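You operate a simulated robot arm through the tools that you are given. There is no shell and no other tool. Be economical: measure what you need, move in short steps, check, and stop when the job is done.

You run a simulated robot arm. Do the job below in one go: nothing can be reset, and whatever is moved stays where it is left.

## Task
Put the green pipe cap from the parts bench in the orange tray. Open the middle counter drawer, take the orange cup and leave it in the inside of the middle counter drawer, then shut the drawer. The order is free. Set down upright: orange cup.

Only the result counts: the job must be done as asked and must still hold three seconds after the hand-in. Knocking over, shifting, dropping, spilling or breaking anything else fails it. A push-on lid holds only when it is set on centred and level and pressed home; a screw cap is set on level and turned clockwise until tight.

## Robot
A 7-joint arm with a two-finger gripper on a trunk, on a base that drives. Base frame: it is fixed to the floor where the robot stands at the start and does not move with it; the origin is under the middle of the robot, x ahead of it, y to its left, z up. Units: mm, rad, N and s.
With the tool pointing down near the work surface it reaches from about 320 to 800 mm from the robot's upright axis, wherever it stands. Its first joint turns from -2.897 to 2.897 rad. Places, roughly: inside of the middle counter drawer [-1600, -4000, 400]; middle counter drawer [-1600, -3900, 500]; orange cup [-5500, -2000, 1000]; orange tray [250, -2750, 1000]. Payload 2.45 kg.
Tool frame: the origin (TCP) lies between the finger pads and is the grasp point; the fingertips stand 27 mm ahead of it; z points along the fingers, y is the line along which they close. Largest opening 80 mm; the body of the gripper starts 54 mm behind the TCP.
Orientation is that of the tool frame in the base frame, as a unit quaternion [w, x, y, z]. With the fingers straight down and closing along the base's y, the tool's x points along the base's -x, its y along +y and its z along -z.

## Interface
- The arm moves only by the tool servo_tool. Its argument "targets" is text: rows parted by semicolons, each of 7 numbers parted by spaces: the shift along the base's x, y, z in units of 250 mm (1.0 is 250 mm), then the turn, a rotation vector about the base's x, y, z in units of 120 degrees (1.0 is 120 degrees), then the closure, from 0 (fully open) to 1 (shut). In form: x y z wx wy wz gripper; .... A call has 1 to 10 rows; each row is the pose to reach, as a shift and turn from the pose commanded when the call began. A call with a number of a shift or a turn outside -1 to 1 is refused whole. Rows are played at 5 a second. More than 50 mm and 0.15 rad between two rows, or a gripper value outside its range, and nothing of the call is played. A pose out of reach is approached as far as the arm can. The call stops where the force on the tool passes 40 N (or 10 N more than at its start, if that is more) or the arm is blocked; 0.2 s more then pass. The fingers move at their own pace (about 153 mm/s each) and stop on an object; they squeeze with about 42 N. The grip force told is the motor's: it shows also when the fingers shut on nothing. Time passes only in rows, and 0.2 s behind the last, so rows that repeat a pose let the fingers close. The reply holds the time, the measured pose of the TCP, the force on the tool along the base axes, the opening and the grip force, in the units named above and with some noise, with the torque about the TCP (base axes, N m) and any sound that the robot's microphone picked up, and new pictures: "views" is both (left out), scene, wrist or none.
- Cameras (640 x 400 px; columns grow to the right, rows downward): "scene" is now at [64.2, 150.8, 1664.3]; the picture's right is [0.10, -1.00, 0.00], its down [-0.46, -0.05, -0.88] and it looks along [0.88, 0.09, -0.47] (base axes); focal length 214 px, centre (320, 200). "wrist" rides on the gripper at [63, 12, -79] in the tool frame; the picture's right is [-0.19, 0.98, 0.00], its down [-0.72, -0.14, -0.68] and it looks along [-0.67, -0.13, 0.73] (tool axes); focal length 226 px, centre (320, 200). There is no depth. A picture from a camera that has moved, and an enlarged one, comes with that camera's place and axes in the base frame and with its lens. The place of the scene camera against the robot may be out by one fixed shift of up to 18 mm in any direction.
- lift_body(by): slides the trunk up (or, below 0, down) by that many mm; the arm and the scene camera ride with it, the base frame stays. It gives what a move gives, with no picture.
- drive_base(legs): drives the robot by 1 to 6 legs, each [ahead, turn to the left] in mm and rad, along the robot's own axes; the way and the turn of a leg run together, so that a leg with both is an arc; at most 1500 mm and 3.142 rad a leg. The arm and the cameras ride along, it lands a little off, and it stops where it bumps. It gives what a move gives, and a new picture of the scene camera.
- aim_head(pan, tilt): turns the head with the scene camera to pan (to the left, within 2.094 rad either way) and tilt (down, from -0.506 to 1.204), counted from straight ahead of the robot. It gives what a move gives, and a new picture of the scene camera.
- zoom(camera, box): a new picture of the part [left, top, right, bottom] of that camera's present view, enlarged. No time passes.
- hand_in(): hands the job in; it is judged then, once.

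Work in short steps. Places have to be worked out from the pictures, the camera data and where the tool is seen: move nearer, look again, correct. Check each grasp and each placing, and mend what went wrong. You have 165 turns and 260 pictures in all, those below and enlarged ones among them. Open the gripper and draw the arm clear of the work before you hand the job in, unless the task says otherwise; then end with one line.

The tools are called after "Call:" as a command line: name --argument value ..., lists and objects as JSON in quotes. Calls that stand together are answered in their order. servo_tool: Moves the arm, as the interface text tells. Its arguments: {"type":"object","properties":{"targets":{"type":"string"},"views":{"type":"string","enum":["both","scene","wrist","none"]}},"required":["targets"]} The other tools are called the same way: lift_body (by) slides the trunk up or down; drive_base (legs) drives the base; aim_head (pan, tilt) turns the head that bears the scene camera; zoom (camera, box) takes an enlarged picture of a part of a camera's view; hand_in () hands the job in.

At the start:

```text
time_s: 0.0
eef_pos: [412.5, 46.2, 1241.5]
ee_rot: [0.107, 0.004, 0.992, 0.073]
wrist_force: [0.0, 0.0, 0.4]
wrist_torque: [0.02, 0.04, 0.01]
gripper_width: 80.0
gripper_force: 0.1
trunk travel left (down, up): [-250.0, 290.0]
robot x, y, heading: [-0.0, 2.6, -0.005]
head pan, tilt: [-1.18, 1.201]
```

scene: 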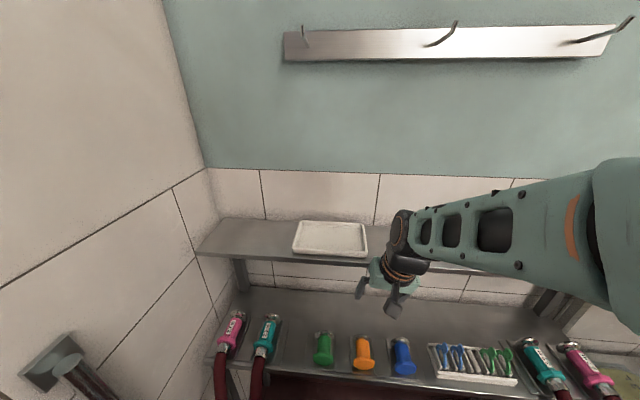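
wrist: 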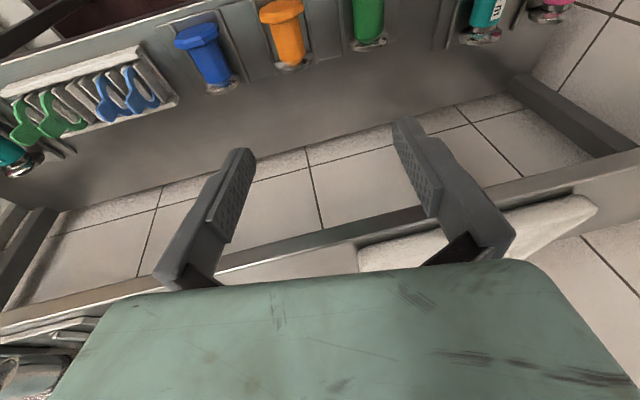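

The start view shows a bench with green/orange/blue pieces ahead of me. I zoom in to identify them first.

Call:
zoom --camera "scene" --box '[200, 280, 520, 400]'

Call:
aim_head --pan -1.5 --tilt 0.4

```text
2.00 times, centred on (360, 340) of scene
camera zoom: at [64.2, 150.8, 1664.3], right [0.1, -1.0, 0.0], down [-0.46, -0.05, -0.88], along [0.88, 0.09, -0.47], focal length 429 px, centre (240, -80)
```

zoom: 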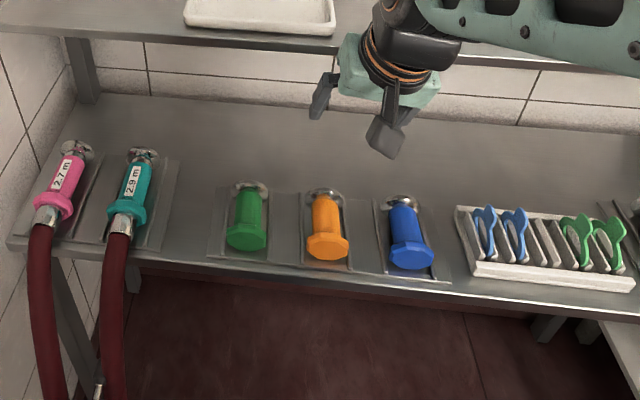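

```text
time_s: 1.1
eef_pos: [411.4, 44.4, 1244.6]
ee_rot: [0.112, 0.005, 0.991, 0.077]
wrist_force: [0.6, -0.5, -1.2]
wrist_torque: [0.02, 0.03, 0.01]
gripper_width: 80.0
gripper_force: 0.0
trunk travel left (down, up): [-250.0, 290.0]
robot x, y, heading: [2.7, 1.0, -0.001]
head pan, tilt: [-1.499, 0.4]
camera scene: at [47.6, 147.0, 1627.8], right [0.07, -1.0, 0.0], down [-0.79, -0.06, -0.61], along [0.6, 0.04, -0.8], focal length 214 px, centre (320, 200)
```

scene: 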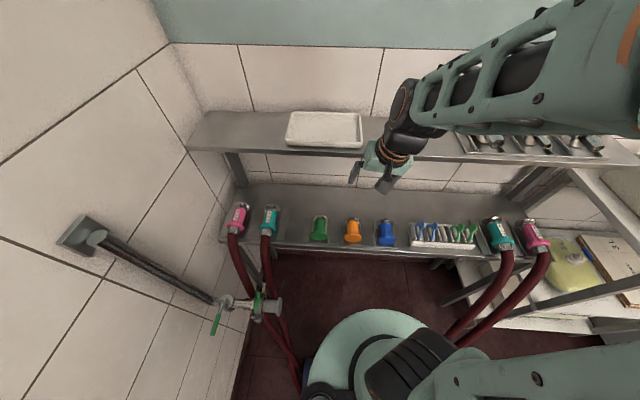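

The camera axes don't match the pan/tilt readings; I test how the head responds.

Call:
aim_head --pan 0 --tilt 0.4

```text
time_s: 2.7
eef_pos: [411.8, 43.3, 1242.7]
ee_rot: [0.111, 0.004, 0.991, 0.076]
wrist_force: [0.5, -0.6, 0.8]
wrist_torque: [0.03, -0.02, -0.01]
gripper_width: 80.1
gripper_force: 0.1
trunk travel left (down, up): [-250.0, 290.0]
robot x, y, heading: [-0.7, 2.9, 0.003]
head pan, tilt: [0.0, 0.4]
camera scene: at [48.0, 147.7, 1628.3], right [0.08, -1.0, 0.0], down [-0.79, -0.06, -0.61], along [0.61, 0.05, -0.79], focal length 214 px, centre (320, 200)
```

scene: 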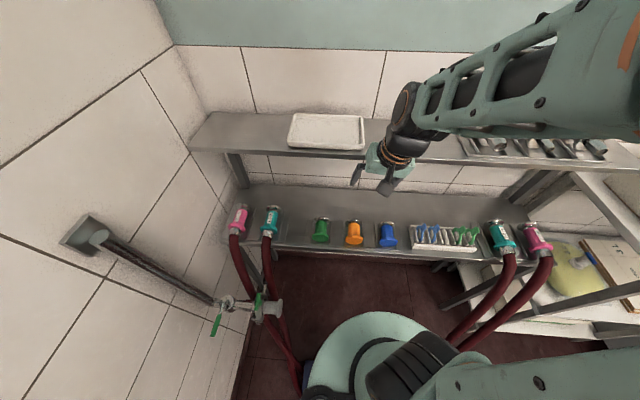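

Pan seems not to move the camera. I test with a distinct tilt and pan.

Call:
aim_head --pan 1.2 --tilt 0.9

Call:
aim_head --pan 1.2 --tilt -0.2

```text
time_s: 4.1
eef_pos: [411.3, 46.4, 1241.8]
ee_rot: [0.109, 0.004, 0.991, 0.074]
wrist_force: [0.2, 0.5, 0.0]
wrist_torque: [0.0, 0.0, 0.03]
gripper_width: 80.2
gripper_force: 0.1
trunk travel left (down, up): [-250.0, 290.0]
robot x, y, heading: [2.0, -0.2, -0.004]
head pan, tilt: [1.201, 0.901]
camera scene: at [46.0, 150.5, 1626.0], right [0.12, -0.99, 0.0], down [-0.8, -0.1, -0.59], along [0.58, 0.07, -0.81], focal length 214 px, centre (320, 200)
```

scene: 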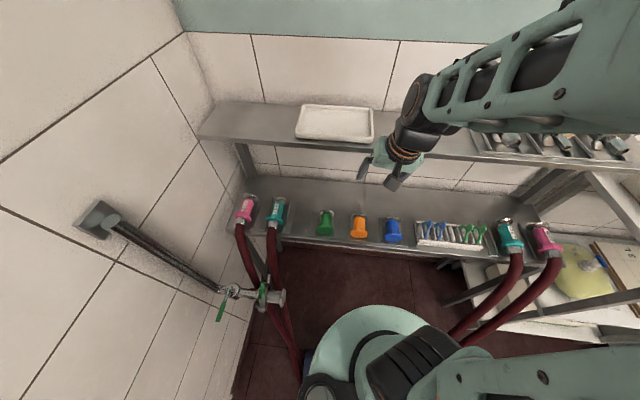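

```text
time_s: 5.5
eef_pos: [412.4, 45.0, 1243.0]
ee_rot: [0.109, 0.003, 0.991, 0.074]
wrist_force: [0.9, 0.6, 0.8]
wrist_torque: [-0.06, 0.04, -0.01]
gripper_width: 80.0
gripper_force: 0.0
trunk travel left (down, up): [-250.0, 290.0]
robot x, y, heading: [-0.9, 0.8, 0.0]
head pan, tilt: [1.201, -0.201]
camera scene: at [46.4, 150.7, 1626.6], right [0.12, -0.99, 0.0], down [-0.8, -0.1, -0.59], along [0.59, 0.07, -0.81], focal length 214 px, centre (320, 200)
```

scene: 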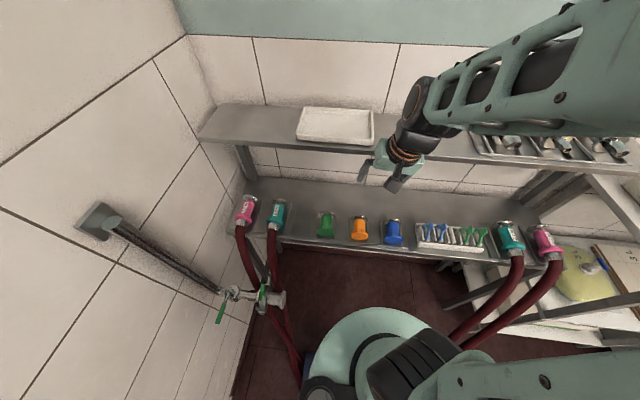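

The head hardly responds. One more test with the original setting.

Call:
aim_head --pan -1.18 --tilt 1.2

```text
time_s: 7.7
eef_pos: [411.9, 45.2, 1242.3]
ee_rot: [0.111, 0.003, 0.991, 0.075]
wrist_force: [-0.5, 0.3, -0.4]
wrist_torque: [0.02, 0.02, 0.0]
gripper_width: 79.9
gripper_force: 0.0
trunk travel left (down, up): [-250.0, 290.0]
robot x, y, heading: [-2.7, -0.2, 0.003]
head pan, tilt: [-1.18, 1.201]
camera scene: at [34.1, 151.2, 1613.9], right [0.15, -0.99, 0.0], down [-0.89, -0.14, -0.43], along [0.43, 0.07, -0.9], focal length 214 px, centre (320, 200)
```

scene: 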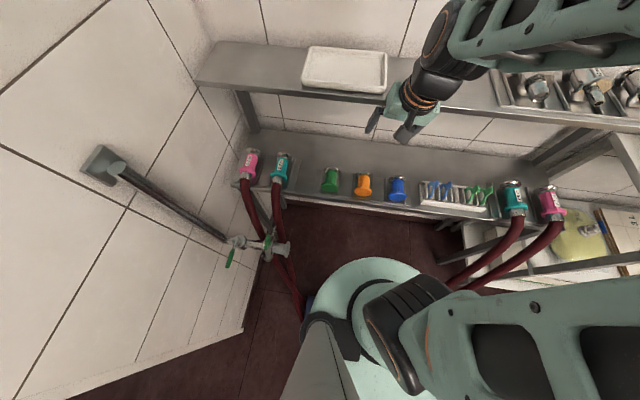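

Call:
aim_head --pan 0 --tilt -0.4

```text
time_s: 9.3
eef_pos: [411.9, 44.7, 1245.7]
ee_rot: [0.114, 0.004, 0.991, 0.077]
wrist_force: [-0.2, 0.4, 0.0]
wrist_torque: [-0.04, -0.02, 0.03]
gripper_width: 80.2
gripper_force: 0.0
trunk travel left (down, up): [-250.0, 290.0]
robot x, y, heading: [-1.9, -0.4, 0.001]
head pan, tilt: [0.0, -0.4]
camera scene: at [41.4, 145.6, 1620.3], right [0.06, -1.0, 0.0], down [-0.85, -0.05, -0.52], along [0.52, 0.03, -0.85], focal length 214 px, centre (320, 200)
```

scene: 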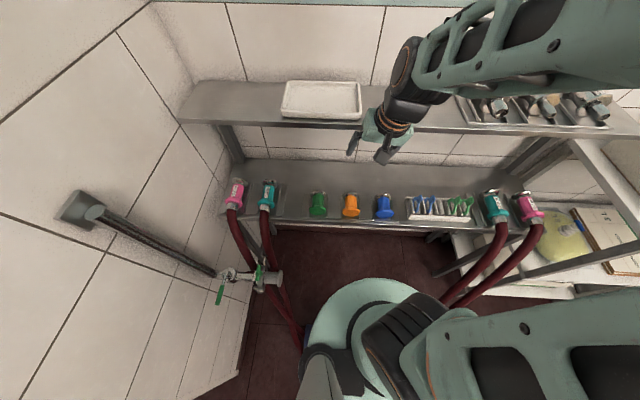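

Call:
aim_head --pan 0.5 --tilt -0.5

Call:
aim_head --pan -2.0 --tilt -0.5

```text
time_s: 10.2
eef_pos: [411.1, 46.2, 1242.7]
ee_rot: [0.109, 0.003, 0.991, 0.074]
wrist_force: [0.2, 0.6, 0.5]
wrist_torque: [0.0, -0.03, 0.03]
gripper_width: 79.8
gripper_force: 0.1
trunk travel left (down, up): [-250.0, 290.0]
robot x, y, heading: [-1.7, 1.3, -0.003]
head pan, tilt: [0.499, -0.499]
camera scene: at [37.5, 149.8, 1616.8], right [0.12, -0.99, 0.0], down [-0.87, -0.11, -0.47], along [0.47, 0.06, -0.88], focal length 214 px, centre (320, 200)
```

scene: 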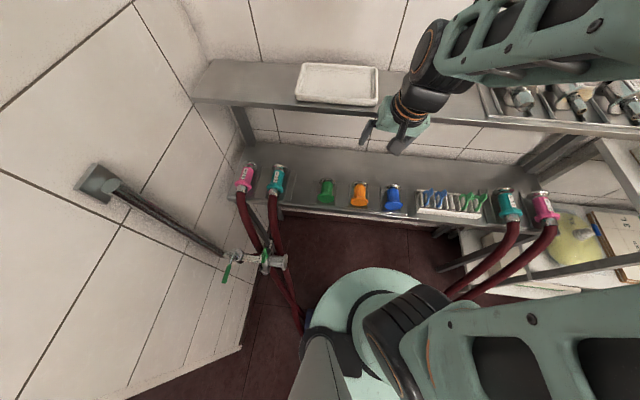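

```text
time_s: 12.5
eef_pos: [411.1, 44.4, 1245.8]
ee_rot: [0.114, 0.005, 0.991, 0.076]
wrist_force: [0.3, -0.2, 0.4]
wrist_torque: [-0.01, -0.01, 0.02]
gripper_width: 79.7
gripper_force: 0.1
trunk travel left (down, up): [-250.0, 290.0]
robot x, y, heading: [-3.2, -1.0, 0.006]
head pan, tilt: [-2.0, -0.499]
camera scene: at [42.8, 145.7, 1621.8], right [0.06, -1.0, 0.0], down [-0.84, -0.05, -0.54], along [0.54, 0.03, -0.84], focal length 214 px, centre (320, 200)
```

scene: 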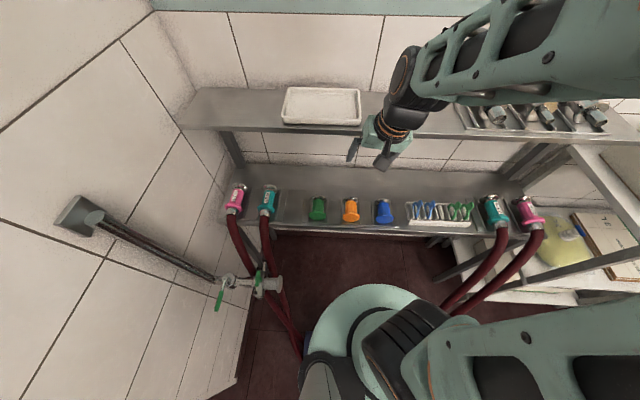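

The head drive is effectively stuck, so I'll rely on the reported camera axes. I look closely at the green cap with both cameras.

Call:
zoom --camera "scene" --box '[280, 170, 420, 250]'

Call:
zoom --camera "wrist" --box '[160, 0, 440, 120]'

```text
4.57 times, centred on (350, 210) of scene
camera zoom: at [42.8, 145.7, 1621.8], right [0.06, -1.0, 0.0], down [-0.84, -0.05, -0.54], along [0.54, 0.03, -0.84], focal length 980 px, centre (183, 154)
```

zoom: 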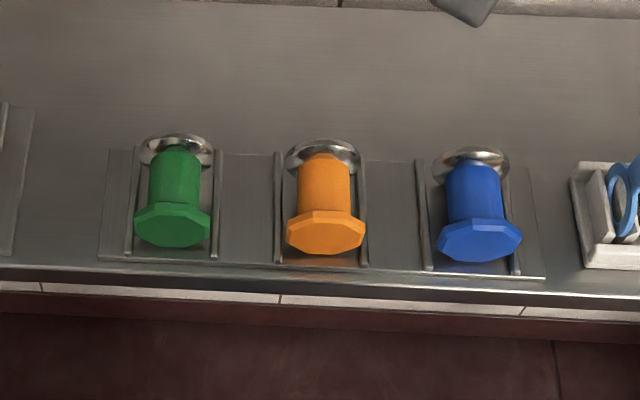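

```text
2.29 times, centred on (300, 60) of wrist
camera zoom: at [333.6, 46.9, 1308.1], right [0.18, 0.96, 0.19], down [0.55, -0.26, 0.79], along [0.82, -0.04, -0.58], focal length 517 px, centre (366, 520)
```

zoom: 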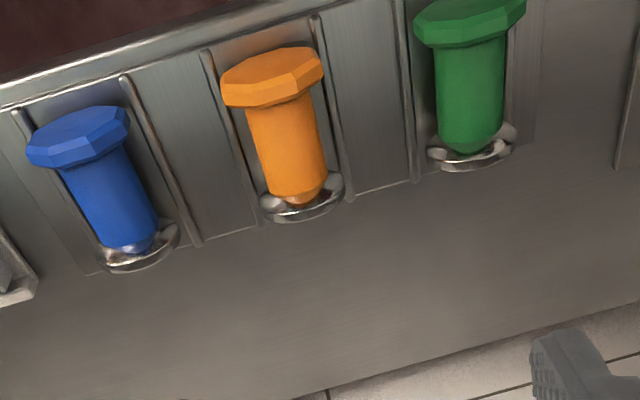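

The pieces lie horizontally in cradles with their tips at metal rings. Before taking anything I survey: back off and turn right toward the rest of the room.

Call:
drive_base --legs '[[-500, 0], [0, -1.0]]'

```text
time_s: 18.1
eef_pos: [-244.8, -322.3, 1246.4]
ee_rot: [0.135, 0.479, 0.867, 0.013]
wrist_force: [0.2, 0.4, 0.5]
wrist_torque: [0.02, 0.04, 0.0]
gripper_width: 79.9
gripper_force: 0.1
trunk travel left (down, up): [-250.0, 290.0]
robot x, y, heading: [-507.7, -0.2, -0.999]
head pan, tilt: [-2.0, -0.499]
camera scene: at [-363.3, 36.3, 1623.9], right [-0.81, -0.59, 0.0], down [-0.48, 0.67, -0.56], along [0.33, -0.46, -0.83], focal length 214 px, centre (320, 200)
```

scene: 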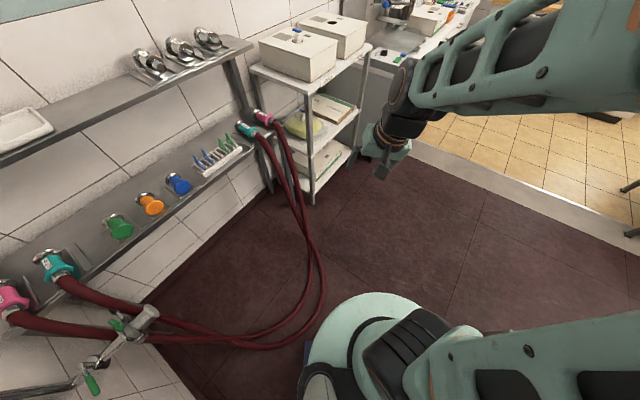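

I zoom at the further bench near the top.

Call:
zoom --camera "scene" --box '[250, 0, 490, 150]'

Call:
drive_base --legs '[[0, -0.57]]'

```text
2.67 times, centred on (370, 75) of scene
camera zoom: at [-363.3, 36.3, 1623.9], right [-0.81, -0.59, 0.0], down [-0.48, 0.67, -0.56], along [0.33, -0.46, -0.83], focal length 572 px, centre (187, 533)
```

zoom: 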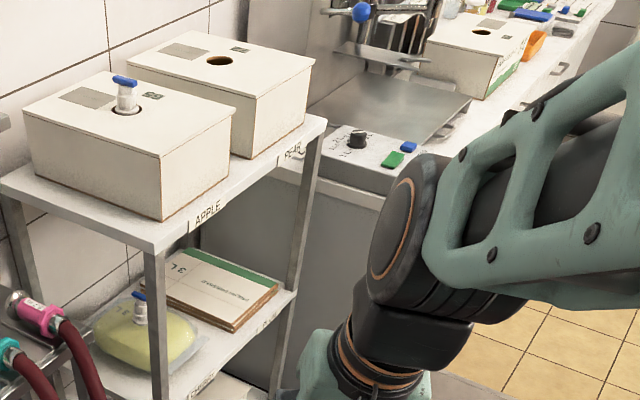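

```text
time_s: 20.1
eef_pos: [-462.9, -411.7, 1248.1]
ee_rot: [0.137, 0.705, 0.695, -0.026]
wrist_force: [-0.3, -0.1, -0.5]
wrist_torque: [-0.02, 0.0, 0.03]
gripper_width: 79.9
gripper_force: 0.0
trunk travel left (down, up): [-250.0, 290.0]
robot x, y, heading: [-508.3, 3.4, -1.575]
head pan, tilt: [-2.0, -0.499]
camera scene: at [-370.0, -51.2, 1624.9], right [-1.0, -0.03, 0.0], down [-0.03, 0.82, -0.57], along [0.02, -0.57, -0.82], focal length 214 px, centre (320, 200)
```

scene: 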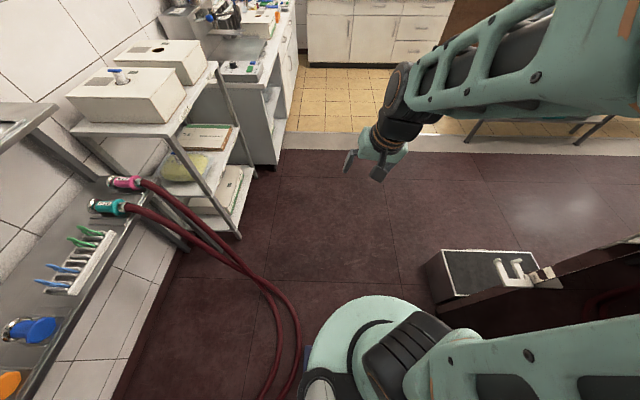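

The drawer counter is ahead at the far end; a second bench is on the left. I drive forward to inspect.

Call:
drive_base --legs '[[1000, 0]]'

Call:
zoom --camera "scene" --box '[0, 0, 420, 200]'

```text
time_s: 25.3
eef_pos: [-470.3, -1416.4, 1247.7]
ee_rot: [0.137, 0.706, 0.695, -0.027]
wrist_force: [0.1, -0.6, -0.6]
wrist_torque: [-0.01, -0.02, 0.0]
gripper_width: 80.2
gripper_force: 0.1
trunk travel left (down, up): [-250.0, 290.0]
robot x, y, heading: [-515.7, -1003.8, -1.574]
head pan, tilt: [-2.0, -0.499]
camera scene: at [-376.1, -1058.6, 1628.1], right [-1.0, -0.02, 0.0], down [-0.02, 0.79, -0.61], along [0.01, -0.61, -0.79], focal length 214 px, centre (320, 200)
```

scene: 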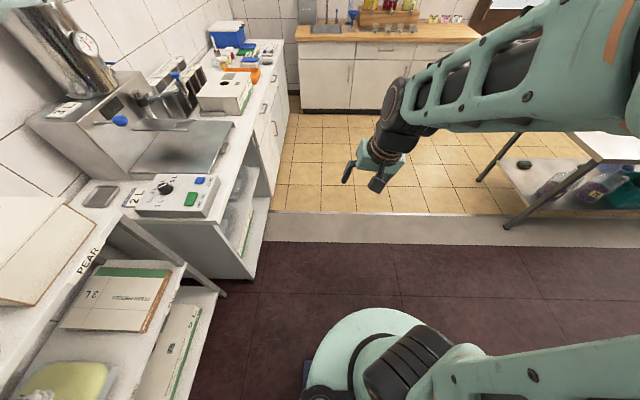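

```text
1.52 times, centred on (210, 100) of scene
camera zoom: at [-376.1, -1058.6, 1628.1], right [-1.0, -0.02, 0.0], down [-0.02, 0.79, -0.61], along [0.01, -0.61, -0.79], focal length 327 px, centre (488, 352)
```

zoom: 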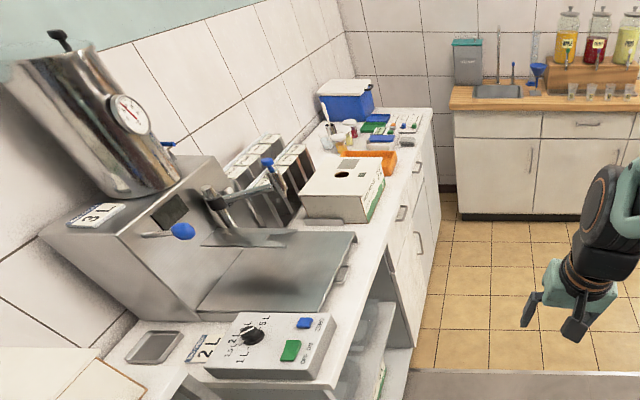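

The orange tray is on the left bench by other coloured items. I drive nearer to see them.

Call:
drive_base --legs '[[1000, 0]]'

Call:
zoom --camera "scene" --box '[0, 0, 320, 200]'

```text
time_s: 30.5
eef_pos: [-473.8, -2410.5, 1250.1]
ee_rot: [0.139, 0.705, 0.695, -0.027]
wrist_force: [-0.2, -1.1, 0.2]
wrist_torque: [0.03, 0.0, -0.01]
gripper_width: 80.0
gripper_force: 0.1
trunk travel left (down, up): [-250.0, 290.0]
robot x, y, heading: [-518.0, -1995.7, -1.569]
head pan, tilt: [-2.0, -0.499]
camera scene: at [-381.4, -2057.8, 1636.3], right [-1.0, -0.01, 0.0], down [-0.01, 0.72, -0.69], along [0.01, -0.69, -0.72], focal length 214 px, centre (320, 200)
```

scene: 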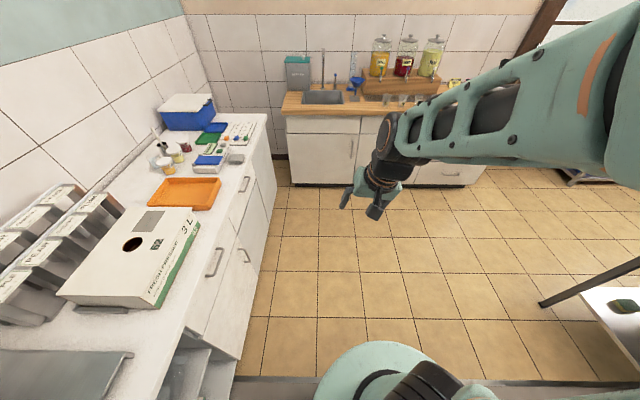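

```text
2.00 times, centred on (160, 100) of scene
camera zoom: at [-381.4, -2057.8, 1636.3], right [-1.0, -0.01, 0.0], down [-0.01, 0.72, -0.69], along [0.01, -0.69, -0.72], focal length 429 px, centre (640, 400)
```

zoom: 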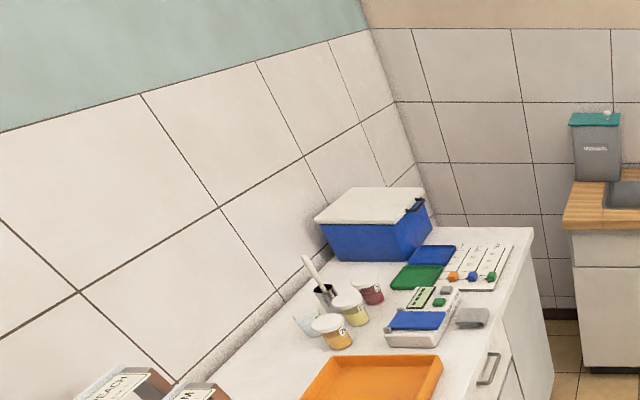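

The tray is empty and there's no pipe cap here, so the start bench looks like the parts bench. I turn toward -x to see the way to the cup.

Call:
drive_base --legs '[[0, -1.2]]'

```text
time_s: 34.0
eef_pos: [-884.2, -2186.2, 1250.7]
ee_rot: [0.101, 0.974, 0.176, -0.102]
wrist_force: [0.3, -0.1, 0.7]
wrist_torque: [0.01, 0.02, 0.02]
gripper_width: 79.9
gripper_force: 0.0
trunk travel left (down, up): [-250.0, 290.0]
robot x, y, heading: [-516.5, -1997.0, -2.772]
head pan, tilt: [-2.0, -0.499]
camera scene: at [-532.7, -2151.0, 1645.1], right [-0.37, 0.93, 0.0], down [0.6, 0.24, -0.76], along [-0.71, -0.28, -0.65], focal length 214 px, centre (320, 200)
```

scene: 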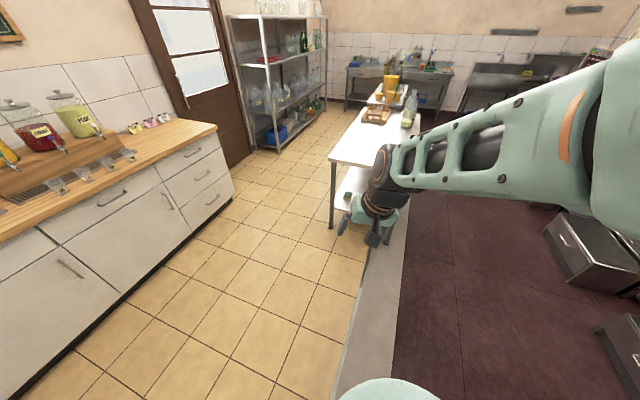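

Call:
zoom --camera "scene" --box '[300, 30, 500, 155]'

Call:
zoom --camera "scene" --box '[40, 90, 280, 240]'

```text
3.20 times, centred on (400, 92) of scene
camera zoom: at [-532.7, -2151.0, 1645.1], right [-0.37, 0.93, 0.0], down [0.6, 0.24, -0.76], along [-0.71, -0.28, -0.65], focal length 686 px, centre (64, 544)
```

zoom: 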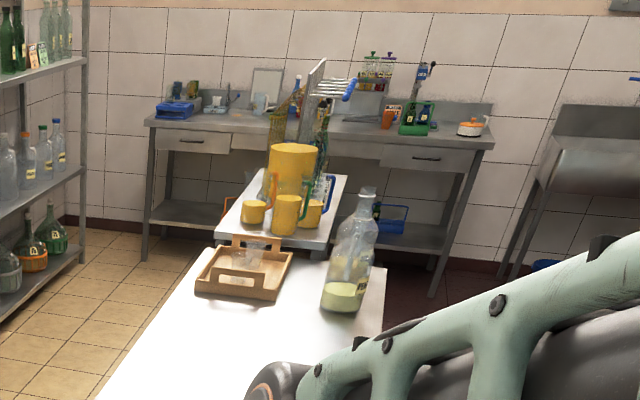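

```text
2.67 times, centred on (160, 165) of scene
camera zoom: at [-532.7, -2151.0, 1645.1], right [-0.37, 0.93, 0.0], down [0.6, 0.24, -0.76], along [-0.71, -0.28, -0.65], focal length 572 px, centre (747, 293)
```

zoom: 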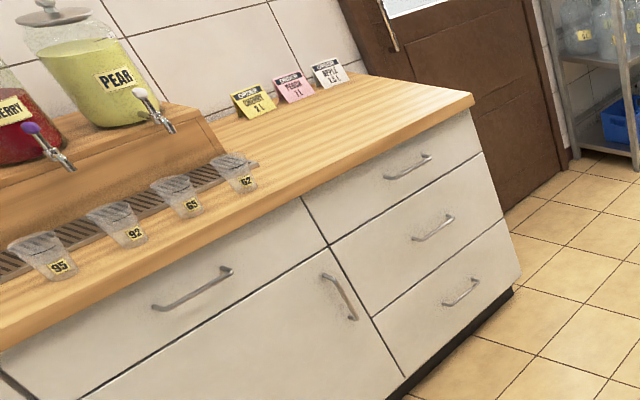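

The three-drawer column and the aisle are visible; orange cup seems on the far desk. I drive into the aisle toward the drawers.

Call:
drive_base --legs '[[0, 0.8], [1050, 0], [0, -1.0]]'

```text
time_s: 44.1
eef_pos: [-1327.8, -3075.9, 1251.8]
ee_rot: [0.092, 0.986, 0.074, -0.114]
wrist_force: [0.0, 0.5, 0.0]
wrist_torque: [-0.02, 0.01, -0.01]
gripper_width: 80.0
gripper_force: 0.1
trunk travel left (down, up): [-250.0, 290.0]
robot x, y, heading: [-932.2, -2968.7, -2.978]
head pan, tilt: [-2.0, -0.499]
camera scene: at [-982.2, -3113.1, 1659.2], right [-0.14, 0.99, 0.0], down [0.51, 0.07, -0.86], along [-0.85, -0.12, -0.52], focal length 214 px, centre (320, 200)
```

scene: 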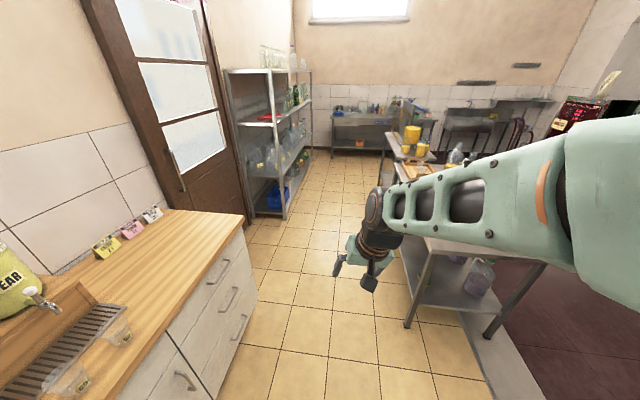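

Island corner is near (-1970,-2605); drawers near x≈-1600. I drive to face the drawers from about y=-2960.

Call:
drive_base --legs '[[0, -0.16], [690, 0], [0, 1.57]]'

```text
time_s: 52.5
eef_pos: [-1575.6, -3379.8, 1253.6]
ee_rot: [0.147, 0.705, 0.694, -0.028]
wrist_force: [-0.4, 0.3, -0.5]
wrist_torque: [0.02, 0.03, 0.0]
gripper_width: 79.8
gripper_force: 0.0
trunk travel left (down, up): [-250.0, 290.0]
robot x, y, heading: [-1617.3, -2966.4, -1.567]
head pan, tilt: [-2.0, -0.499]
camera scene: at [-1488.0, -3039.2, 1671.7], right [-1.0, 0.04, 0.0], down [0.02, 0.39, -0.92], along [-0.04, -0.92, -0.39], focal length 214 px, centre (320, 200)
```

scene: 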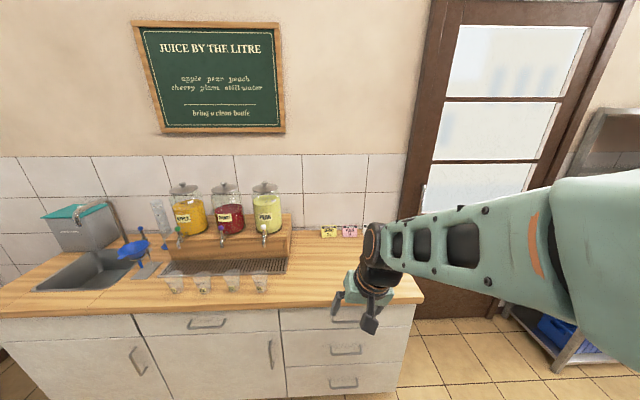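

Middle handle estimated ~(-1644,-3710,575). I lower the trunk and set the head toward a gentle down tilt (it moves slowly).

Call:
lift_body --by -250

Call:
aim_head --pan 0 --tilt 0.7

```text
time_s: 55.1
eef_pos: [-1576.9, -3379.8, 1005.9]
ee_rot: [0.149, 0.705, 0.693, -0.028]
wrist_force: [-0.6, -0.1, -0.3]
wrist_torque: [0.02, 0.01, 0.0]
gripper_width: 80.2
gripper_force: 0.0
trunk travel left (down, up): [0.0, 540.0]
robot x, y, heading: [-1615.5, -2967.7, -1.572]
head pan, tilt: [-2.0, -0.499]
```

```text
time_s: 57.0
eef_pos: [-1574.6, -3378.9, 1003.4]
ee_rot: [0.146, 0.704, 0.695, -0.027]
wrist_force: [-0.3, 1.0, 0.3]
wrist_torque: [0.0, -0.02, -0.03]
gripper_width: 79.9
gripper_force: 0.2
trunk travel left (down, up): [0.0, 540.0]
robot x, y, heading: [-1616.7, -2970.3, -1.573]
head pan, tilt: [0.0, 0.7]
camera scene: at [-1484.2, -3031.7, 1395.4], right [-1.0, 0.0, 0.0], down [0.0, 0.64, -0.77], along [0.0, -0.77, -0.64], focal length 214 px, centre (320, 200)
```

scene: 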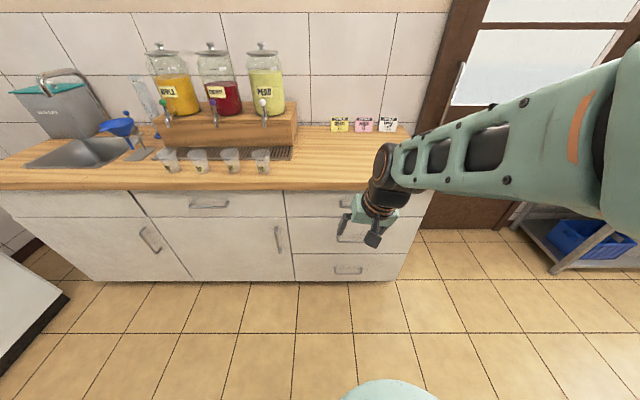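

Head now obeys. I rotate the tool to point at -y with fingers closing vertically, descending toward the handle's height.

Call:
servo_tool --targets "-0.02 -0.04 -0.09 -0.0335 -0.0434 -0.0401 0; -0.04 -0.08 -0.18 -0.067 -0.0868 -0.0802 0; -0.06 -0.12 -0.27 -0.1005 -0.1302 -0.1203 0; -0.08 -0.16 -0.36 -0.134 -0.1736 -0.1604 0; -0.10 -0.20 -0.45 -0.1675 -0.217 -0.2005 0; -0.12 -0.24 -0.54 -0.201 -0.2604 -0.2406 0; -0.14 -0.28 -0.63 -0.2345 -0.3038 -0.2807 0" --views "scene"

Call:
servo_tool --targets "-0.02 -0.04 -0.09 -0.0335 -0.0434 -0.0401 0; -0.04 -0.08 -0.18 -0.067 -0.0868 -0.0802 0; -0.06 -0.12 -0.27 -0.1005 -0.1302 -0.1203 0; -0.08 -0.16 -0.36 -0.134 -0.1736 -0.1604 0; -0.10 -0.20 -0.45 -0.1675 -0.217 -0.2005 0; -0.12 -0.24 -0.54 -0.201 -0.2604 -0.2406 0" --views "both"

```text
time_s: 58.0
eef_pos: [-1585.0, -3414.0, 1009.5]
ee_rot: [0.421, 0.714, 0.557, -0.049]
wrist_force: [-0.7, -1.0, -0.1]
wrist_torque: [0.02, 0.01, 0.0]
gripper_width: 80.3
gripper_force: 0.1
trunk travel left (down, up): [0.0, 540.0]
robot x, y, heading: [-1617.0, -2971.3, -1.566]
head pan, tilt: [0.0, 0.7]
stopped in row 4: the arm was blocked; the commanded pose is now the measured one
camera scene: at [-1486.4, -3031.2, 1395.1], right [-1.0, 0.03, 0.0], down [0.02, 0.65, -0.76], along [-0.02, -0.76, -0.65], focal length 214 px, centre (320, 200)
```

scene: 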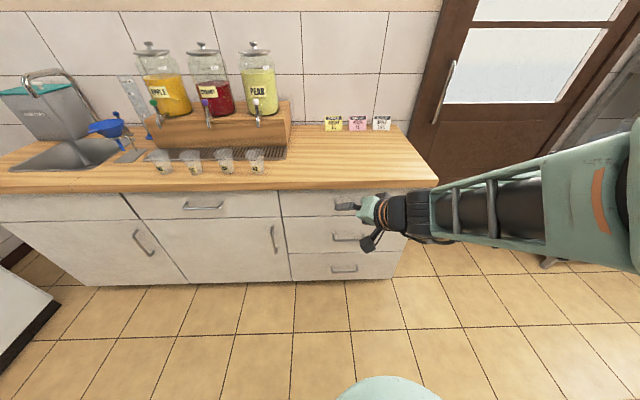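

```text
time_s: 58.6
eef_pos: [-1588.8, -3429.2, 1063.6]
ee_rot: [0.59, 0.669, 0.444, -0.079]
wrist_force: [0.6, 0.6, -1.0]
wrist_torque: [0.0, 0.0, 0.03]
gripper_width: 80.1
gripper_force: 0.0
out of reach, approached as far as the arm can: row 2, 3
trunk travel left (down, up): [0.0, 540.0]
robot x, y, heading: [-1615.9, -2968.0, -1.567]
head pan, tilt: [0.0, 0.7]
stopped in row 3: the arm was blocked; the commanded pose is now the measured one
camera scene: at [-1491.6, -3029.9, 1393.5], right [-1.0, 0.09, 0.0], down [0.06, 0.66, -0.75], along [-0.07, -0.75, -0.66], focal length 214 px, centre (320, 200)
camera wrist: at [-1575.8, -3327.0, 1054.6], right [0.56, 0.0, 0.83], down [-0.81, 0.21, 0.55], along [-0.18, -0.98, 0.11], focal length 226 px, centre (320, 200)
```

scene: 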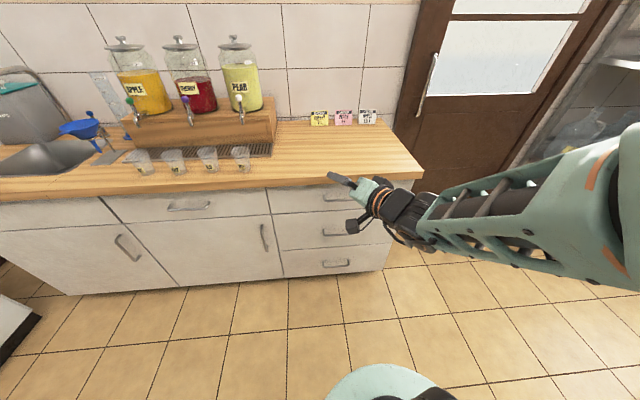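
wrist: 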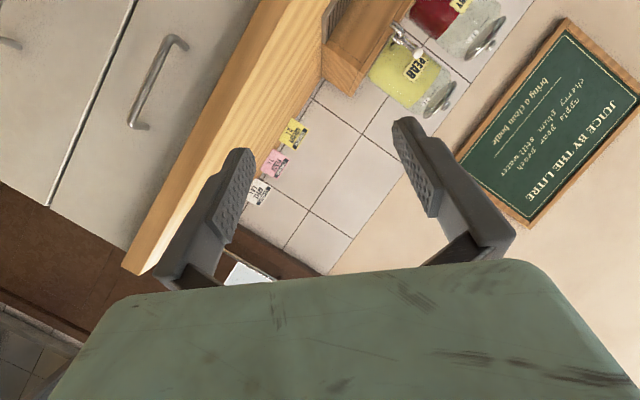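

The arm was blocked in this configuration. I descend and extend with the present orientation to see if there's more freedom there.

Call:
servo_tool --targets "0 -0.1 -0.16 0 0 0 0; 0 -0.2 -0.32 0 0 0 0; 0 -0.3 -0.48 0 0 0 0; 0 -0.4 -0.64 0 0 0 0; 0 -0.4 -0.82 0 0 0 0; 0 -0.4 -1.0 0 0 0 0" --views "scene"

```text
time_s: 59.1
eef_pos: [-1587.1, -3434.3, 1116.3]
ee_rot: [0.676, 0.596, 0.42, -0.103]
wrist_force: [0.1, 0.5, 0.1]
wrist_torque: [-0.01, -0.01, 0.0]
gripper_width: 79.9
gripper_force: 0.1
trunk travel left (down, up): [0.0, 540.0]
robot x, y, heading: [-1613.2, -2970.8, -1.571]
head pan, tilt: [0.0, 0.7]
stopped in row 2: the arm was blocked; the commanded pose is now the measured one
camera scene: at [-1493.6, -3028.4, 1392.2], right [-0.99, 0.11, 0.0], down [0.07, 0.67, -0.74], along [-0.08, -0.74, -0.67], focal length 214 px, centre (320, 200)
```

scene: 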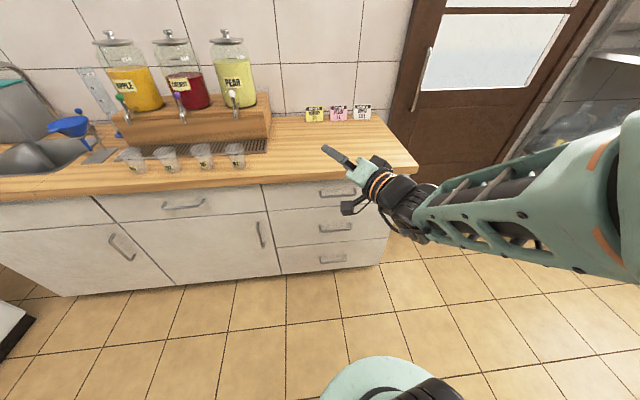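

The tool rose though I asked for descent; I hold still a moment to see whether it is settled.

Call:
servo_tool --targets "0 0 0 0 0 0 0; 0 0 0 0 0 0 0; 0 0 0 0 0 0 0" --views "none"

Call:
servo_tool --targets "0 0 -0.1 0 0 0 0; 0 0 -0.2 0 0 0 0" --views "none"

```text
time_s: 59.9
eef_pos: [-1585.7, -3436.1, 1119.4]
ee_rot: [0.678, 0.594, 0.421, -0.105]
wrist_force: [0.2, -0.1, 1.0]
wrist_torque: [-0.03, -0.01, -0.04]
gripper_width: 79.8
gripper_force: 0.0
trunk travel left (down, up): [0.0, 540.0]
robot x, y, heading: [-1618.1, -2968.3, -1.571]
head pan, tilt: [0.0, 0.7]
```

```text
time_s: 60.6
eef_pos: [-1585.7, -3425.0, 1145.7]
ee_rot: [0.731, 0.535, 0.405, -0.12]
wrist_force: [-0.1, 0.3, 0.3]
wrist_torque: [0.02, 0.03, -0.01]
gripper_width: 79.7
gripper_force: 0.0
out of reach, approached as far as the arm can: row 1, 2
trunk travel left (down, up): [0.0, 540.0]
robot x, y, heading: [-1616.4, -2968.5, -1.568]
head pan, tilt: [0.0, 0.7]
stopped in row 2: the arm was blocked; the commanded pose is now the measured one
```

The solver is drifting at a joint limit. I return to the tool-down orientation and will try the opposite roll.

Call:
servo_tool --targets "0 0 -0.06 0.0527 0.0392 0.0086 0; 0 0 -0.12 0.1054 0.0784 0.0172 0; 0 0 -0.18 0.1581 0.1176 0.0258 0; 0 0 -0.24 0.2108 0.1568 0.0344 0; 0 0 -0.3 0.2635 0.196 0.043 0; 0 0 -0.36 0.3162 0.2352 0.0516 0; 0 0 -0.42 0.3689 0.2744 0.0602 0; 0 0 -0.48 0.4216 0.3136 0.0688 0; 0 0 -0.54 0.4743 0.3528 0.0774 0; 0 0 -0.6 0.527 0.392 0.086 0" --views "scene"

```text
time_s: 62.2
eef_pos: [-1578.6, -3419.2, 1057.8]
ee_rot: [0.387, 0.671, 0.63, -0.06]
wrist_force: [0.1, 0.0, -0.5]
wrist_torque: [-0.03, -0.05, 0.0]
gripper_width: 80.5
gripper_force: 0.1
trunk travel left (down, up): [0.0, 540.0]
robot x, y, heading: [-1620.9, -2968.1, -1.57]
head pan, tilt: [0.0, 0.7]
stopped in row 7: the arm was blocked; the commanded pose is now the measured one
camera scene: at [-1488.3, -3025.2, 1385.2], right [-1.0, 0.04, 0.0], down [0.03, 0.73, -0.68], along [-0.03, -0.68, -0.73], focal length 214 px, centre (320, 200)
```

scene: 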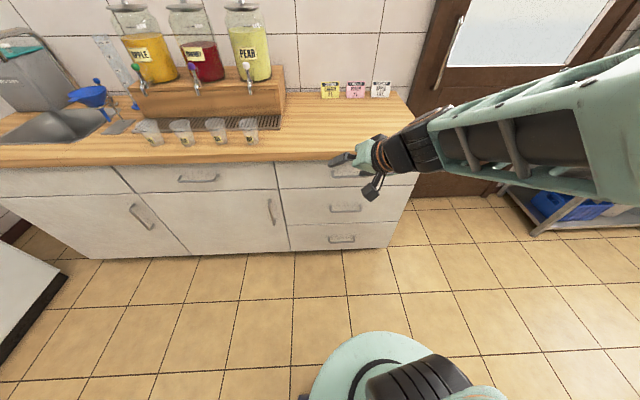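

The camera tilt changes as the arm moves, so the elbow is probably pressing on the head. I extend the tool forward to pull the elbow away.

Call:
servo_tool --targets "0 -0.15 0 0 0 0 0; 0 -0.3 0 0 0 0 0; 0 -0.45 0 0 0 0 0; 0 -0.6 0 0 0 0 0" --views "scene"

```text
time_s: 62.9
eef_pos: [-1563.9, -3468.6, 1143.5]
ee_rot: [0.457, 0.624, 0.628, -0.09]
wrist_force: [0.1, 0.5, 0.7]
wrist_torque: [-0.05, -0.01, 0.02]
gripper_width: 79.9
gripper_force: 0.1
trunk travel left (down, up): [0.0, 540.0]
robot x, y, heading: [-1615.0, -2967.8, -1.565]
head pan, tilt: [0.0, 0.7]
stopped in row 3: the arm was blocked; the commanded pose is now the measured one
camera scene: at [-1487.3, -3027.5, 1390.2], right [-1.0, 0.02, 0.0], down [0.02, 0.69, -0.72], along [-0.01, -0.72, -0.69], focal length 214 px, centre (320, 200)
```

scene: 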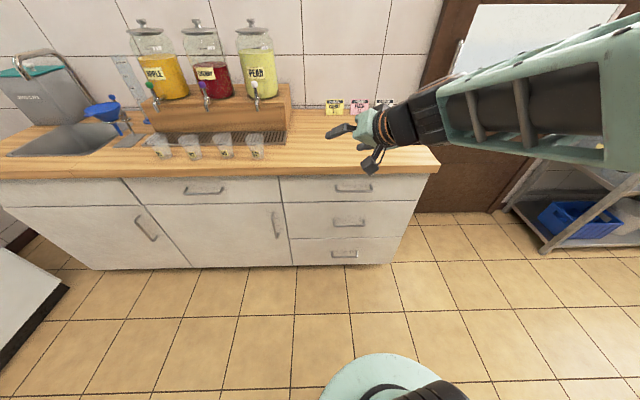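

I test whether the head pans now, to understand if it touches the arm.

Call:
aim_head --pan 0.8 --tilt 0.7

```text
time_s: 64.0
eef_pos: [-1561.2, -3472.7, 1144.0]
ee_rot: [0.457, 0.622, 0.629, -0.091]
wrist_force: [0.3, 0.4, -0.1]
wrist_torque: [0.02, 0.01, 0.01]
gripper_width: 79.8
gripper_force: 0.0
trunk travel left (down, up): [0.0, 540.0]
robot x, y, heading: [-1613.5, -2967.5, -1.568]
head pan, tilt: [0.799, 0.7]
camera scene: at [-1484.3, -3028.6, 1389.3], right [-1.0, 0.0, 0.0], down [0.0, 0.7, -0.72], along [0.0, -0.72, -0.7], focal length 214 px, centre (320, 200)
```

scene: 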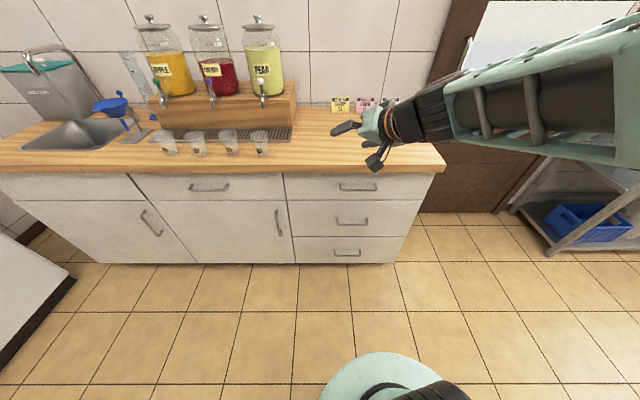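

Pan has no effect; I leave the head be. I bring the tool back to the earlier reachable down pose.

Call:
servo_tool --targets "-0.011 0.074 -0.112 0.0536 0.0346 -0.0022 0; -0.022 0.148 -0.224 0.1072 0.0692 -0.0044 0; -0.033 0.222 -0.336 0.1608 0.1038 -0.0066 0; -0.044 0.296 -0.448 0.2144 0.1384 -0.0088 0; -0.055 0.37 -0.56 0.268 0.173 -0.011 0; -0.055 0.37 -0.56 0.268 0.173 -0.011 0" --views "scene"

```text
time_s: 64.8
eef_pos: [-1615.7, -3417.4, 1076.5]
ee_rot: [0.295, 0.712, 0.633, -0.07]
wrist_force: [-0.4, -0.7, -0.6]
wrist_torque: [-0.02, -0.03, 0.02]
gripper_width: 80.1
gripper_force: 0.1
trunk travel left (down, up): [0.0, 540.0]
robot x, y, heading: [-1614.8, -2968.2, -1.573]
head pan, tilt: [0.799, 0.7]
stopped in row 4: the arm was blocked; the commanded pose is now the measured one
camera scene: at [-1489.4, -3026.0, 1386.4], right [-1.0, 0.06, 0.0], down [0.04, 0.72, -0.69], along [-0.04, -0.69, -0.72], focal length 214 px, centre (320, 200)
```

scene: 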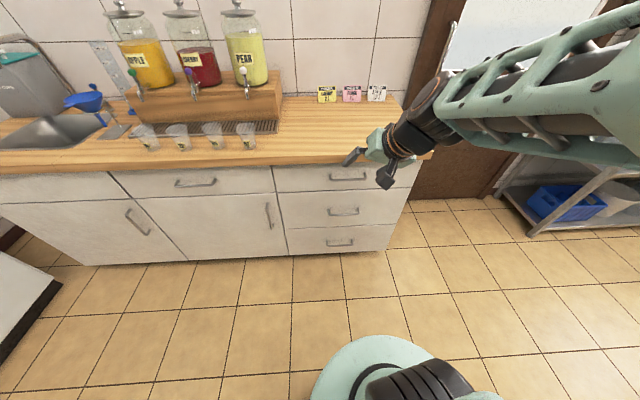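

The head's view shifts whenever the arm moves, so the elbow likely rubs on it. I shift the tool to the robot's right (-x) to swing the elbow clear.

Call:
servo_tool --targets "-0.15 0 0 0 0 0 0; -0.3 0 0 0 0 0 0; -0.45 0 0 0 0 0 0; -0.6 0 0 0 0 0 0; -0.75 0 0 0 0 0 0; -0.9 0 0 0 0 0 0" --views "scene"

```text
time_s: 65.8
eef_pos: [-1701.6, -3405.5, 1138.2]
ee_rot: [0.356, 0.644, 0.671, -0.095]
wrist_force: [0.1, 0.3, 0.4]
wrist_torque: [-0.02, 0.0, -0.01]
gripper_width: 80.2
gripper_force: 0.0
trunk travel left (down, up): [0.0, 540.0]
robot x, y, heading: [-1619.9, -2967.6, -1.569]
head pan, tilt: [0.799, 0.7]
stopped in row 4: the arm was blocked; the commanded pose is now the measured one
camera scene: at [-1496.8, -3031.6, 1400.0], right [-0.99, 0.15, 0.0], down [0.09, 0.59, -0.8], along [-0.12, -0.79, -0.6], focal length 214 px, centre (320, 200)
```

scene: 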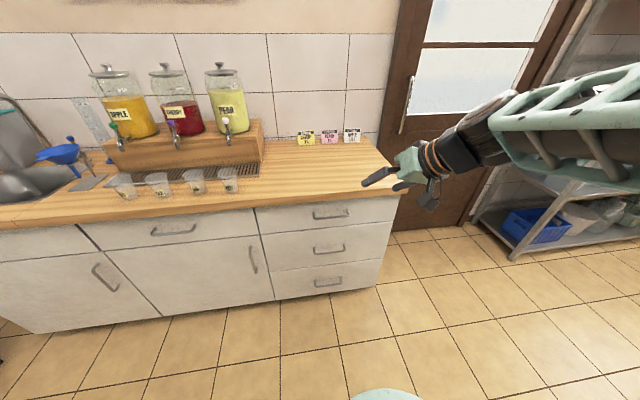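

Call:
servo_tool --targets "-0.15 0 0 0 0 0 0; -0.3 0 0 0 0 0 0; -0.45 0 0 0 0 0 0; -0.6 0.05 0 0 0 0 0; -0.75 0.1 0 0 0 0 0; -0.9 0.15 0 0 0 0 0" --views "both"

```text
time_s: 67.2
eef_pos: [-1931.2, -3371.9, 1135.6]
ee_rot: [0.351, 0.649, 0.668, -0.095]
wrist_force: [1.0, 0.6, 0.2]
wrist_torque: [0.05, 0.0, -0.02]
gripper_width: 80.2
gripper_force: 0.0
trunk travel left (down, up): [0.0, 540.0]
robot x, y, heading: [-1617.5, -2967.9, -1.568]
head pan, tilt: [0.799, 0.7]
camera scene: at [-1423.2, -3005.9, 1395.3], right [-0.7, -0.72, 0.0], down [-0.46, 0.45, -0.76], along [0.55, -0.53, -0.64], focal length 214 px, centre (320, 200)
camera wrist: at [-1939.9, -3273.0, 1158.6], right [0.9, -0.02, 0.44], down [-0.43, -0.2, 0.88], along [0.07, -0.98, -0.19], focal length 226 px, centre (320, 200)
```

scene: 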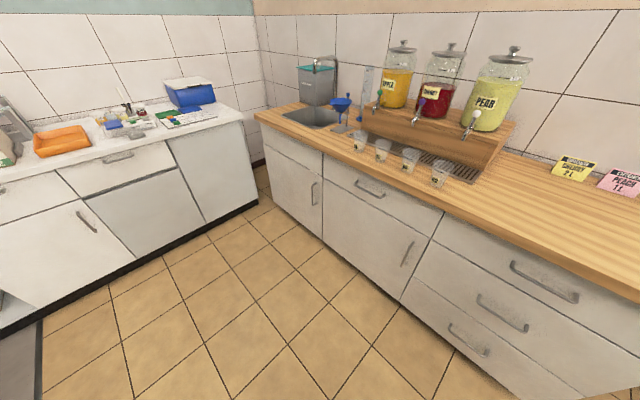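
wrist: 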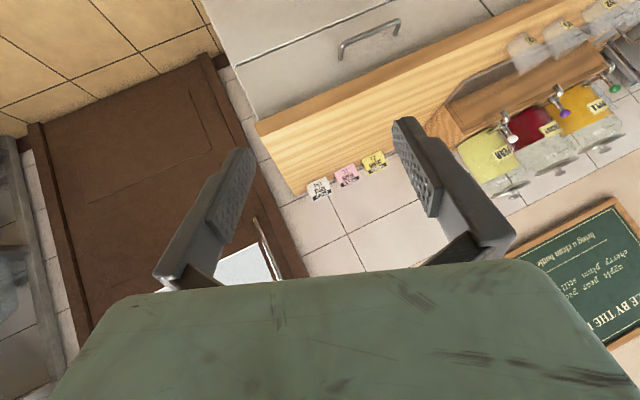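

The head is now free (pan follows) — the arm had been pressing on it. I'll keep the tool to the robot's right: turn the base left 0.6 so the drawer lies right-front, and look.

Call:
drive_base --legs '[[0, 0.65]]'

Call:
aim_head --pan -0.5 --tilt 0.75

```text
time_s: 68.6
eef_pos: [-1845.1, -3426.4, 1134.4]
ee_rot: [0.358, 0.58, 0.729, -0.059]
wrist_force: [0.1, -0.1, -0.3]
wrist_torque: [0.0, 0.0, -0.02]
gripper_width: 80.0
gripper_force: 0.1
trunk travel left (down, up): [0.0, 540.0]
robot x, y, heading: [-1614.4, -2966.7, -1.389]
head pan, tilt: [0.799, 0.7]
stopped in leg 1: the robot was blocked; the commanded pose is now the measured one
camera scene: at [-1419.8, -2970.1, 1395.4], right [-0.56, -0.83, 0.0], down [-0.54, 0.36, -0.77], along [0.64, -0.43, -0.64], focal length 214 px, centre (320, 200)
```

scene: 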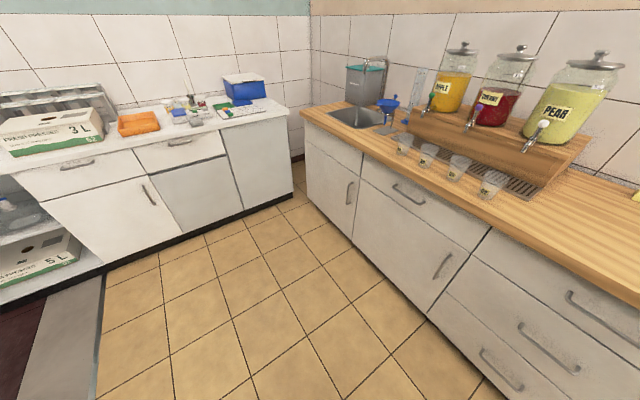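

```text
time_s: 70.1
eef_pos: [-1846.1, -3427.0, 1135.0]
ee_rot: [0.358, 0.58, 0.729, -0.06]
wrist_force: [-0.9, 0.0, -0.5]
wrist_torque: [0.0, 0.03, 0.03]
gripper_width: 80.0
gripper_force: 0.0
trunk travel left (down, up): [0.0, 540.0]
robot x, y, heading: [-1614.6, -2968.3, -1.388]
head pan, tilt: [-0.499, 0.75]
camera scene: at [-1516.0, -3001.6, 1391.1], right [-0.95, 0.31, 0.0], down [0.21, 0.65, -0.73], along [-0.23, -0.69, -0.68], focal length 214 px, centre (320, 200)
```

scene: 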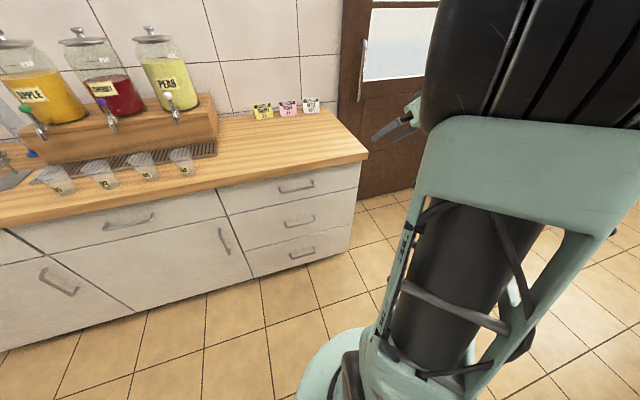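

The base hit something behind while turning (island). I move forward 90 mm and then turn left more; head goes to a neutral pan.

Call:
aim_head --pan 0.3 --tilt 0.75

Call:
drive_base --legs '[[100, 0], [0, 0.6]]'

```text
time_s: 71.2
eef_pos: [-1846.0, -3427.2, 1135.6]
ee_rot: [0.357, 0.581, 0.729, -0.06]
wrist_force: [-0.3, 0.4, -0.1]
wrist_torque: [-0.04, -0.03, 0.04]
gripper_width: 80.1
gripper_force: 0.0
trunk travel left (down, up): [0.0, 540.0]
robot x, y, heading: [-1615.8, -2970.4, -1.39]
head pan, tilt: [0.3, 0.75]
camera scene: at [-1451.8, -2996.3, 1391.1], right [-0.89, -0.46, 0.0], down [-0.32, 0.6, -0.73], along [0.34, -0.65, -0.68], focal length 214 px, centre (320, 200)
```

scene: 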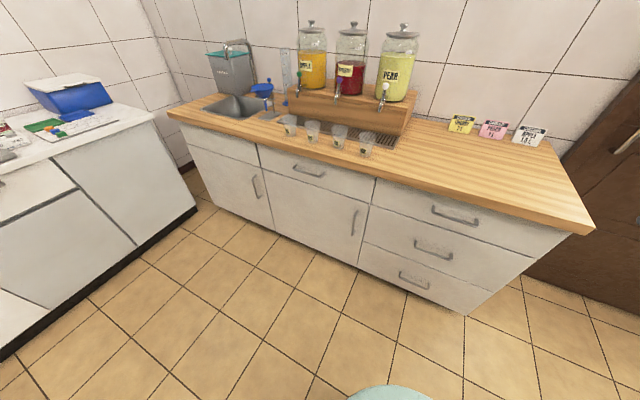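

```text
time_s: 74.0
eef_pos: [-1532.1, -3575.1, 1134.7]
ee_rot: [0.36, 0.341, 0.867, 0.048]
wrist_force: [-1.0, 0.1, 1.1]
wrist_torque: [0.0, -0.01, 0.0]
gripper_width: 80.2
gripper_force: 0.0
trunk travel left (down, up): [0.0, 540.0]
robot x, y, heading: [-1599.7, -3067.2, -0.798]
head pan, tilt: [0.3, 0.75]
camera scene: at [-1447.4, -2992.6, 1391.1], right [-0.47, -0.88, 0.0], down [-0.6, 0.32, -0.73], along [0.64, -0.35, -0.68], focal length 214 px, centre (320, 200)
```

scene: 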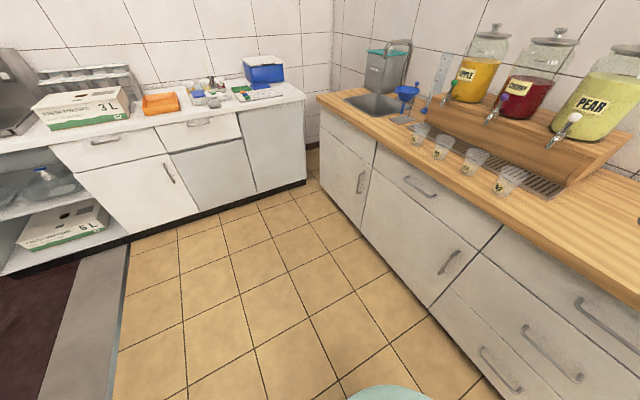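

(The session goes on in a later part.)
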